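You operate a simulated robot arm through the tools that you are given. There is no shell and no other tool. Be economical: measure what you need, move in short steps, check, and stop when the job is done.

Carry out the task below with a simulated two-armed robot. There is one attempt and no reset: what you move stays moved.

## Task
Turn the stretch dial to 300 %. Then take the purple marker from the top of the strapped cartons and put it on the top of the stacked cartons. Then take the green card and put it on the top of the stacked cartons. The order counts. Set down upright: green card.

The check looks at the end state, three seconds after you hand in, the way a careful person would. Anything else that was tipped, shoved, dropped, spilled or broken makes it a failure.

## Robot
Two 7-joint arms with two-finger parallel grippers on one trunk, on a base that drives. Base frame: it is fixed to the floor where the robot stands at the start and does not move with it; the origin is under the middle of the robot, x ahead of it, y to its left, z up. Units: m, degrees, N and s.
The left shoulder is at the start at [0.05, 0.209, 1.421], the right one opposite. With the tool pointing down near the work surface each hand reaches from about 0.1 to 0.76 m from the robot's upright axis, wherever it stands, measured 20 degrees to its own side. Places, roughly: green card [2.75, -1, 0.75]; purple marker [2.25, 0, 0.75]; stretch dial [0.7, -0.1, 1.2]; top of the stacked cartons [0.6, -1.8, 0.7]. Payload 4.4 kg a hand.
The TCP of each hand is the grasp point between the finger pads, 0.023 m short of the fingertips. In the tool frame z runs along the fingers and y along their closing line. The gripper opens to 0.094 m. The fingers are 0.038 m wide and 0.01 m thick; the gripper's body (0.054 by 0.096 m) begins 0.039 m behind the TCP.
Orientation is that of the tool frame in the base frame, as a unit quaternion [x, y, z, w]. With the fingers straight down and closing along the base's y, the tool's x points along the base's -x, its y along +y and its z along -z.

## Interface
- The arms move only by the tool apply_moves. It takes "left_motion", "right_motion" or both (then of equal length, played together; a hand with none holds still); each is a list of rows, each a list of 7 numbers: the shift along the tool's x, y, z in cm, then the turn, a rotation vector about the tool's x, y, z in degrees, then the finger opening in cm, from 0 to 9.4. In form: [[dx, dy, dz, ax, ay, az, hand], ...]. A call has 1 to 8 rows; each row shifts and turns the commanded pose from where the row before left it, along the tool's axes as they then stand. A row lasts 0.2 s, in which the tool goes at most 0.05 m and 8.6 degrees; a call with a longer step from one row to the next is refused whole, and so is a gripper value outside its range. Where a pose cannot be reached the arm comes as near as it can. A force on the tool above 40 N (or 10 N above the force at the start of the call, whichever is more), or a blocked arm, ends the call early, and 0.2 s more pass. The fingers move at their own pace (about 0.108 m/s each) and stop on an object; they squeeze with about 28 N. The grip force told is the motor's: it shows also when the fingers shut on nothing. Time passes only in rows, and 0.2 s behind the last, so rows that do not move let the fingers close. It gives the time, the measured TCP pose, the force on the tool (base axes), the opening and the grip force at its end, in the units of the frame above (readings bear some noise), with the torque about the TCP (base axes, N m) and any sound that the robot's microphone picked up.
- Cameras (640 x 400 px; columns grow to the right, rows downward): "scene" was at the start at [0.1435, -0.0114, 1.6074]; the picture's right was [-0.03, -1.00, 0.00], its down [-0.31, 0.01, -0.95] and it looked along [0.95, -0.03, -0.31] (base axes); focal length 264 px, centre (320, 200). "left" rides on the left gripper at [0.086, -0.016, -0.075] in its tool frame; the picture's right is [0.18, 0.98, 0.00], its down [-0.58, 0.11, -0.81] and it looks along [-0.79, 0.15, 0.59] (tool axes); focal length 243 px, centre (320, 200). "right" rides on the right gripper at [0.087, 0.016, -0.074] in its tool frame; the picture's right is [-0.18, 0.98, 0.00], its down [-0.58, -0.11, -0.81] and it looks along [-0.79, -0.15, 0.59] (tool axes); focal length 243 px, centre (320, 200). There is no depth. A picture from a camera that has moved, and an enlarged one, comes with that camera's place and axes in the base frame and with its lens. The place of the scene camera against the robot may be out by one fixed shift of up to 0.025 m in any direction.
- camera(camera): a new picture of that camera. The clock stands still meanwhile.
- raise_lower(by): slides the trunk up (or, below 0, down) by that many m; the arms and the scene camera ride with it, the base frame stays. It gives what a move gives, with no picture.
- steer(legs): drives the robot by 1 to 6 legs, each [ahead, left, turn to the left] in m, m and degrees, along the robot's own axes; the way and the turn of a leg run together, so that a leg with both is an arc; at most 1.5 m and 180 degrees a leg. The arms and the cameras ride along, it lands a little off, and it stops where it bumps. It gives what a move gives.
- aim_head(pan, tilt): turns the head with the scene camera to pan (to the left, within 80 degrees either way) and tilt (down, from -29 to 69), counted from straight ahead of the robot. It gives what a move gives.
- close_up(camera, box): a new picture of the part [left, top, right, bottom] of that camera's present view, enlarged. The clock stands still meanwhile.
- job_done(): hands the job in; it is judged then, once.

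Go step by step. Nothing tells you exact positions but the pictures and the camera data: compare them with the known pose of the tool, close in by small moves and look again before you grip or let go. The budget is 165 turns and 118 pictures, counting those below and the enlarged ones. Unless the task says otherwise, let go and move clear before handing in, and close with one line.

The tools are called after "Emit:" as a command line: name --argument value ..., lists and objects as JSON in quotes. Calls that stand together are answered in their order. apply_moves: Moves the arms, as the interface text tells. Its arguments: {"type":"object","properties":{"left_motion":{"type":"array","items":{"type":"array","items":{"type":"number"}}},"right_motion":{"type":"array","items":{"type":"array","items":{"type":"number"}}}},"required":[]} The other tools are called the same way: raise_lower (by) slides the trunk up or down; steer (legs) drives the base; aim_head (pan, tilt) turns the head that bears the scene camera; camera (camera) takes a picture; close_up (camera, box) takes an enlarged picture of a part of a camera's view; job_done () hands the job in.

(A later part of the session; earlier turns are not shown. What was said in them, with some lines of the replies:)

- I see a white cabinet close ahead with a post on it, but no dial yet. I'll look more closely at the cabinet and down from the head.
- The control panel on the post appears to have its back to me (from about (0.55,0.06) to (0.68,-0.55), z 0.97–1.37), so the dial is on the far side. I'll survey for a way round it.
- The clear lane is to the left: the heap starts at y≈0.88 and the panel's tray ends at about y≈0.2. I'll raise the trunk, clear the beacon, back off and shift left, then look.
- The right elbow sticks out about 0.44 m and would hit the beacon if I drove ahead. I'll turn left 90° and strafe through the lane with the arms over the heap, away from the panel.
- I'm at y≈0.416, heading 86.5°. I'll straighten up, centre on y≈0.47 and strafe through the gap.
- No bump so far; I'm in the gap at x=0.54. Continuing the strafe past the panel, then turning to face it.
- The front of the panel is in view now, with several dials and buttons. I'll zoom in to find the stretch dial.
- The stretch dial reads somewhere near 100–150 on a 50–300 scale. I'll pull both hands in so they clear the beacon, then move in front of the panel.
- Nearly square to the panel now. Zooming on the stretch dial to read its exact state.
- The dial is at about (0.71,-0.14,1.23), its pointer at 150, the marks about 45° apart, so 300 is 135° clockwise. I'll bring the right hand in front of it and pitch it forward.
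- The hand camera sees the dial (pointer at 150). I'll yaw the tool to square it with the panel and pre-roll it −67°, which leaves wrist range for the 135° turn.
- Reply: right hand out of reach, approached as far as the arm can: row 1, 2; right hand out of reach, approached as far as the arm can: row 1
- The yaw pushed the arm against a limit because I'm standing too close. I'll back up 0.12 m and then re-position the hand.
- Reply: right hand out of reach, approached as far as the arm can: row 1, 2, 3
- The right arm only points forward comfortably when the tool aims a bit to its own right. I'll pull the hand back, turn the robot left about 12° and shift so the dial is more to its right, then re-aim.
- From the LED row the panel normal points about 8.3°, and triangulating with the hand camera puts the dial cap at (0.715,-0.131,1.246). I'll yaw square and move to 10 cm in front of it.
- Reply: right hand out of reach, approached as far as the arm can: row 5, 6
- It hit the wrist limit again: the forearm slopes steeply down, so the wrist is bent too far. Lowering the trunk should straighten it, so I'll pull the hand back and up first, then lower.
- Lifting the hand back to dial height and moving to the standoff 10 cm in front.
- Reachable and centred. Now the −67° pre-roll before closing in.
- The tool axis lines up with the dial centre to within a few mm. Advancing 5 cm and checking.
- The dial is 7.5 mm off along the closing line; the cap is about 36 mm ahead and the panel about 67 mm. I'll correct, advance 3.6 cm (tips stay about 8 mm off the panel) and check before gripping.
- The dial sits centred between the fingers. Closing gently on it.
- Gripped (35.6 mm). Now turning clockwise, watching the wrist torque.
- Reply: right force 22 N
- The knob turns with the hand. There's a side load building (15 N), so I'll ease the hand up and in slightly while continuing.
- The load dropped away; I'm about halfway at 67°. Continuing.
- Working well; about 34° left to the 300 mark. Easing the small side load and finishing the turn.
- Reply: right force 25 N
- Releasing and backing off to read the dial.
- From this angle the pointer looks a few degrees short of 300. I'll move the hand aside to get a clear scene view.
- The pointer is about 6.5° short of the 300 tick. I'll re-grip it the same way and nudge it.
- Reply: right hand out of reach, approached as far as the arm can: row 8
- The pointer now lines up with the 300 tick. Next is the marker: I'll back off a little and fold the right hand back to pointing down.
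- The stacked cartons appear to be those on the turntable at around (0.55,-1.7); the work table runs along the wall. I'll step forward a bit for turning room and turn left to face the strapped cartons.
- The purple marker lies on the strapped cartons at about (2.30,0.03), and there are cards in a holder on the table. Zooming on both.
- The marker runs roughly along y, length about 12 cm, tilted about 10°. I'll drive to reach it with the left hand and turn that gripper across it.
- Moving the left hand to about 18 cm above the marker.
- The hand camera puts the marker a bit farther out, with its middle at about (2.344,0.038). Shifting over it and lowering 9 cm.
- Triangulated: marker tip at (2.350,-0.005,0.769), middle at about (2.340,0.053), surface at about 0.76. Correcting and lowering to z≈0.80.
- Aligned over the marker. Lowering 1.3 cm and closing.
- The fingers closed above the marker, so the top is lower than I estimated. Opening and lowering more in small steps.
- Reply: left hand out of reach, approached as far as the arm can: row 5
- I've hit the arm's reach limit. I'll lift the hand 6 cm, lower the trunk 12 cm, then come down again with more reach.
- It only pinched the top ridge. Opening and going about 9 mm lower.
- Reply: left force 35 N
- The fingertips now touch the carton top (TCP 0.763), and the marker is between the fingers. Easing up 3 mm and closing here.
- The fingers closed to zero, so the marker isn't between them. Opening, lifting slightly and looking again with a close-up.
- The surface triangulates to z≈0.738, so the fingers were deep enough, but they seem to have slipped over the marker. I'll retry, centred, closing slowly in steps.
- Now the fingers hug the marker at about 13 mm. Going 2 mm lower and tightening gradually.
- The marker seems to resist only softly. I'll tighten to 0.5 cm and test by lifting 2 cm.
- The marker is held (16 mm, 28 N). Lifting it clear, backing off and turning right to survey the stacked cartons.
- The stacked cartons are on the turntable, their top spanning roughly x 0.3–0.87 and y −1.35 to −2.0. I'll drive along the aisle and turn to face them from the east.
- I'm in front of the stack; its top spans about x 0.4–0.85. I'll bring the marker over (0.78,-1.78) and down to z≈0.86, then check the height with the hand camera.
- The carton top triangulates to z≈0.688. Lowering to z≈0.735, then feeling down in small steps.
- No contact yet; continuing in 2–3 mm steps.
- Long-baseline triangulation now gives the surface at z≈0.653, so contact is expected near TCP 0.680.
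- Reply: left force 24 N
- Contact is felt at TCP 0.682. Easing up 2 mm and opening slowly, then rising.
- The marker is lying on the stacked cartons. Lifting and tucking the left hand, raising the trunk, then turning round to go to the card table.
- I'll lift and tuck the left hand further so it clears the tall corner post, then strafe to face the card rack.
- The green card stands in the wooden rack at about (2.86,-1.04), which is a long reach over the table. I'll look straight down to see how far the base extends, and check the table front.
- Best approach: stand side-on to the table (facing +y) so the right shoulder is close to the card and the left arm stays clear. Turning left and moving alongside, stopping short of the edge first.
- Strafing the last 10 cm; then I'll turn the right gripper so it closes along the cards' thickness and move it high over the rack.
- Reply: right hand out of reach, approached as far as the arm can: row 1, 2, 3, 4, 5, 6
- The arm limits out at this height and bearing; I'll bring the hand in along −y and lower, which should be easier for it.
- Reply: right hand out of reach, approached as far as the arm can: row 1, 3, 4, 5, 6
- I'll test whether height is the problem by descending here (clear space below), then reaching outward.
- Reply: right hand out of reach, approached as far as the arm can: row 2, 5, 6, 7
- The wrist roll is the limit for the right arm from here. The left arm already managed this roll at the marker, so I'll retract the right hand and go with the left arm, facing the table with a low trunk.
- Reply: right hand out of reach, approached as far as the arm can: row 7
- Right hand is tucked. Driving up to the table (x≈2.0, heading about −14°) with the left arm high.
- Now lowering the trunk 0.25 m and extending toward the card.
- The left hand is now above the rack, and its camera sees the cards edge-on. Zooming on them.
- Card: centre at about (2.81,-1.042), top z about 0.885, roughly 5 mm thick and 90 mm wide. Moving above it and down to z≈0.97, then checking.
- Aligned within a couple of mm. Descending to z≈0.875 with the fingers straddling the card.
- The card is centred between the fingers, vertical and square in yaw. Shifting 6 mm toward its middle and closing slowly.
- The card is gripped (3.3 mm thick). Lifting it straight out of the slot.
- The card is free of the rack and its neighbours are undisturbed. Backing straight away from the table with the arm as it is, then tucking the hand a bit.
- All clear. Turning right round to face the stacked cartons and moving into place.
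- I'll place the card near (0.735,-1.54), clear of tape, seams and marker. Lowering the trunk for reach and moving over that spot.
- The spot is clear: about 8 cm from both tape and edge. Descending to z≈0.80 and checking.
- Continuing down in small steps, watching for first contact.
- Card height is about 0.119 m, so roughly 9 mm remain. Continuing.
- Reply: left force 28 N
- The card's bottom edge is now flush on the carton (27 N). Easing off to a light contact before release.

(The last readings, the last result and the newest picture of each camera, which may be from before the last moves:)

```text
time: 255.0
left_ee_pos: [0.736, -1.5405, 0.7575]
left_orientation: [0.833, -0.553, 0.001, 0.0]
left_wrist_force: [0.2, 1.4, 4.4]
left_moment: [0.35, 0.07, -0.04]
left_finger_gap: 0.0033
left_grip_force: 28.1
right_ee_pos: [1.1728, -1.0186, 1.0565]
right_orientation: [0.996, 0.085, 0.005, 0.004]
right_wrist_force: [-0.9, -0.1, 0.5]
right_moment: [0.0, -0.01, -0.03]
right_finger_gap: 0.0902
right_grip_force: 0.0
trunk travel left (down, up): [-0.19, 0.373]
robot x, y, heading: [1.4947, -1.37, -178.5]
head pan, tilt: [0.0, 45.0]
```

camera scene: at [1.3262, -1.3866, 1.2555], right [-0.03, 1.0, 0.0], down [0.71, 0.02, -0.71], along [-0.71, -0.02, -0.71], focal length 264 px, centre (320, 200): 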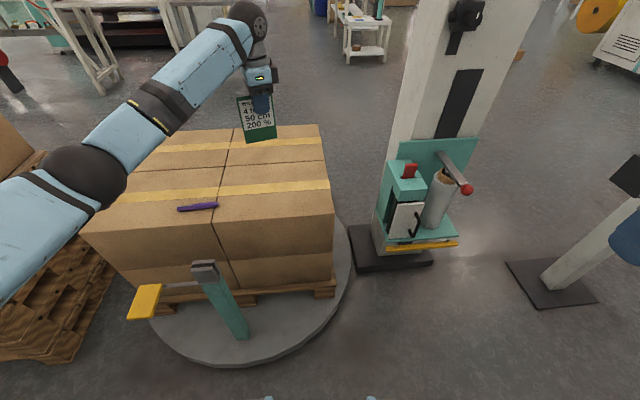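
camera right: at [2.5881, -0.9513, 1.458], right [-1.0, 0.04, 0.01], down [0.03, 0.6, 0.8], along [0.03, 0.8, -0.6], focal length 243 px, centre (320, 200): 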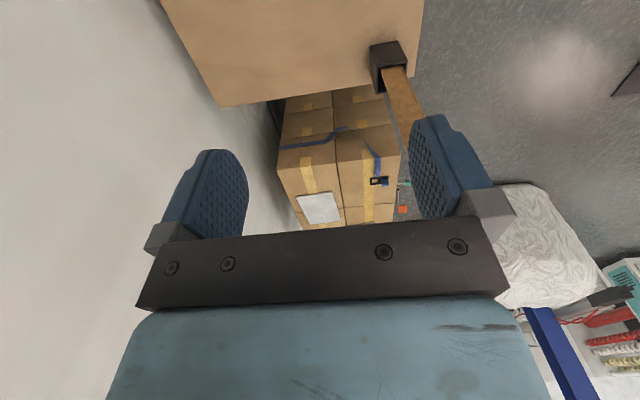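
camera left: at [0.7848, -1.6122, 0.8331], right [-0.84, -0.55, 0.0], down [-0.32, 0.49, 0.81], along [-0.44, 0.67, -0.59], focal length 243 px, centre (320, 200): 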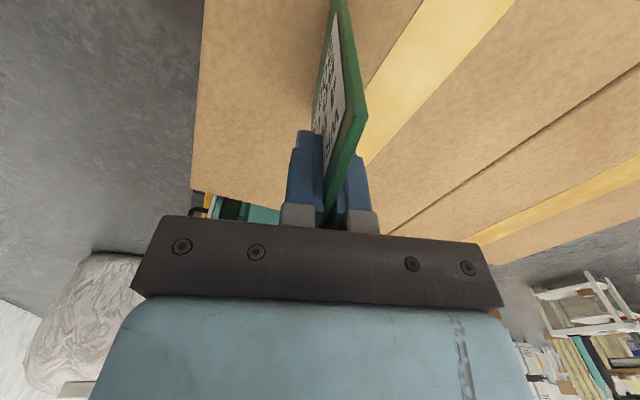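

Light contact (4 N). Opening the fingers very gradually.

Emit:
apply_moves --left_motion '[[0, 0, 0, 0, 0, 0, 0.3], [0, 0, 0, 0, 0, 0, 0.35], [0, 0, 0, 0, 0, 0, 0.4], [0, 0, 0, 0, 0, 0, 0.45], [0, 0, 0, 0, 0, 0, 0.5], [0, 0, 0, 0, 0, 0, 0.6], [0, 0, 0, 0, 0, 0, 0.7]]'

Emit:
close_up --camera "left" --box '[230, 0, 430, 240]'

```text
time: 256.6
left_ee_pos: [0.7355, -1.5389, 0.7592]
left_orientation: [0.833, -0.554, 0.0, 0.0]
left_wrist_force: [1.2, 0.8, -0.5]
left_moment: [0.02, -0.03, 0.02]
left_finger_gap: 0.007
left_grip_force: 0.1
right_ee_pos: [1.1719, -1.0188, 1.0553]
right_orientation: [0.996, 0.084, 0.005, 0.003]
right_wrist_force: [0.4, 1.4, 0.3]
right_moment: [0.0, 0.02, -0.01]
right_finger_gap: 0.0902
right_grip_force: 0.1
trunk travel left (down, up): [-0.19, 0.373]
robot x, y, heading: [1.4932, -1.3727, -178.3]
head pan, tilt: [0.0, 45.0]
```

```text
1.67 times, centred on (330, 120) of left
camera zoom: at [0.7835, -1.6131, 0.834], right [-0.84, -0.55, 0.0], down [-0.33, 0.49, 0.81], along [-0.44, 0.67, -0.59], focal length 404 px, centre (303, 333)
```

zoom: 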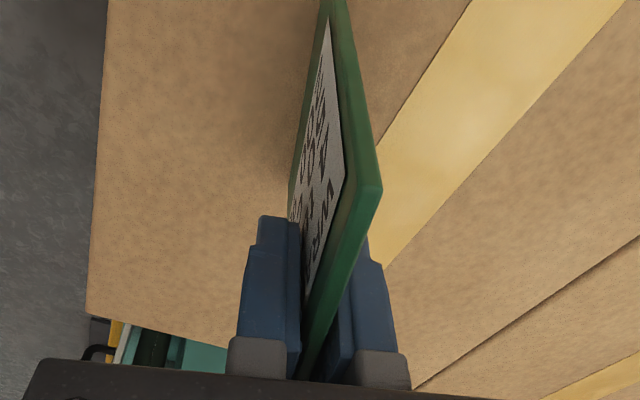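

The card is standing by itself between the slack fingers. Opening further in small steps.

Emit:
apply_moves --left_motion '[[0, 0, 0, 0, 0, 0, 0.9], [0, 0, 0, 0, 0, 0, 1.1], [0, 0, 0, 0, 0, 0, 1.4], [0, 0, 0, 0, 0, 0, 1.8], [0, 0, 0, 0, 0, 0, 2.3], [0, 0, 0, 0, 0, 0, 3.0], [0, 0, 0, 0, 0, 0, 4.0], [0, 0, 0, 0, 0, 0, 5.0]]'

Emit:
camera --camera "left"

```text
time: 258.4
left_ee_pos: [0.7352, -1.5392, 0.7597]
left_orientation: [0.833, -0.553, 0.0, 0.0]
left_wrist_force: [1.1, -0.8, 0.3]
left_moment: [0.0, 0.0, -0.03]
left_finger_gap: 0.0499
left_grip_force: 0.2
right_ee_pos: [1.1721, -1.0198, 1.0545]
right_orientation: [0.996, 0.084, 0.006, 0.003]
right_wrist_force: [0.0, -0.7, 0.0]
right_moment: [-0.02, 0.01, 0.03]
right_finger_gap: 0.09
right_grip_force: 0.1
trunk travel left (down, up): [-0.19, 0.373]
robot x, y, heading: [1.4917, -1.3731, -178.5]
head pan, tilt: [0.0, 45.0]
```

```text
16 pictures are left
camera left: at [0.7835, -1.6131, 0.834], right [-0.84, -0.55, 0.0], down [-0.33, 0.49, 0.81], along [-0.44, 0.67, -0.59], focal length 243 px, centre (320, 200)
```

left: 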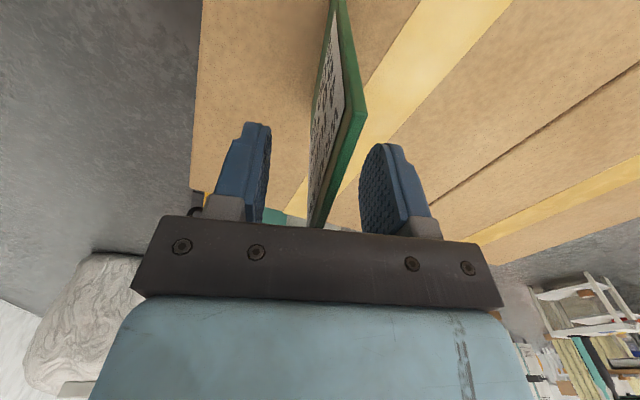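

It stands upright on its own. Rising straight up and clear.

Emit:
apply_moves --left_motion '[[0, 0, -1, 0, 0, 0, 5], [0, 0, -2, 0, 0, 0, 5], [0, 0, -3, 0, 0, 0, 5], [0, 0, -4, 0, 0, 0, 5], [0, 0, -4, 0, 0, 0, 5], [0, 0, -4.5, 0, 0, 0, 5], [0, 0, -4.5, 0, 0, 0, 5], [0, 0, -4.5, 0, 0, 0, 5]]'

Emit:
camera --camera "scene"

```text
time: 260.2
left_ee_pos: [0.7352, -1.5425, 1.0357]
left_orientation: [0.833, -0.553, 0.001, 0.0]
left_wrist_force: [0.5, 0.3, 0.6]
left_moment: [-0.02, 0.01, 0.02]
left_finger_gap: 0.0499
left_grip_force: 0.0
right_ee_pos: [1.1736, -1.0182, 1.0553]
right_orientation: [0.996, 0.084, 0.005, 0.004]
right_wrist_force: [0.6, 0.2, 0.6]
right_moment: [0.02, -0.02, 0.02]
right_finger_gap: 0.0902
right_grip_force: 0.0
trunk travel left (down, up): [-0.19, 0.373]
robot x, y, heading: [1.4945, -1.3742, -178.5]
head pan, tilt: [0.0, 45.0]
```

```text
15 pictures are left
camera scene: at [1.3276, -1.3865, 1.2555], right [-0.03, 1.0, 0.0], down [0.71, 0.02, -0.71], along [-0.71, -0.02, -0.71], focal length 264 px, centre (320, 200)
```

scene: 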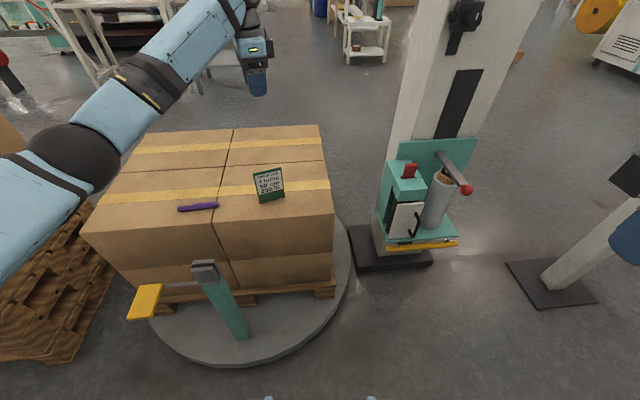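

The card stands upright and the marker lies beside it on the stacked cartons. The dial reads 300 % and the left hand is clear, so I'm handing in.

Emit:
job_done

```text
The job is handed in.
```

I handed the job in with all three parts done in the order you gave: the stretch dial at 300 %, then the purple marker, then the green card standing upright, both on top of the stacked cartons.
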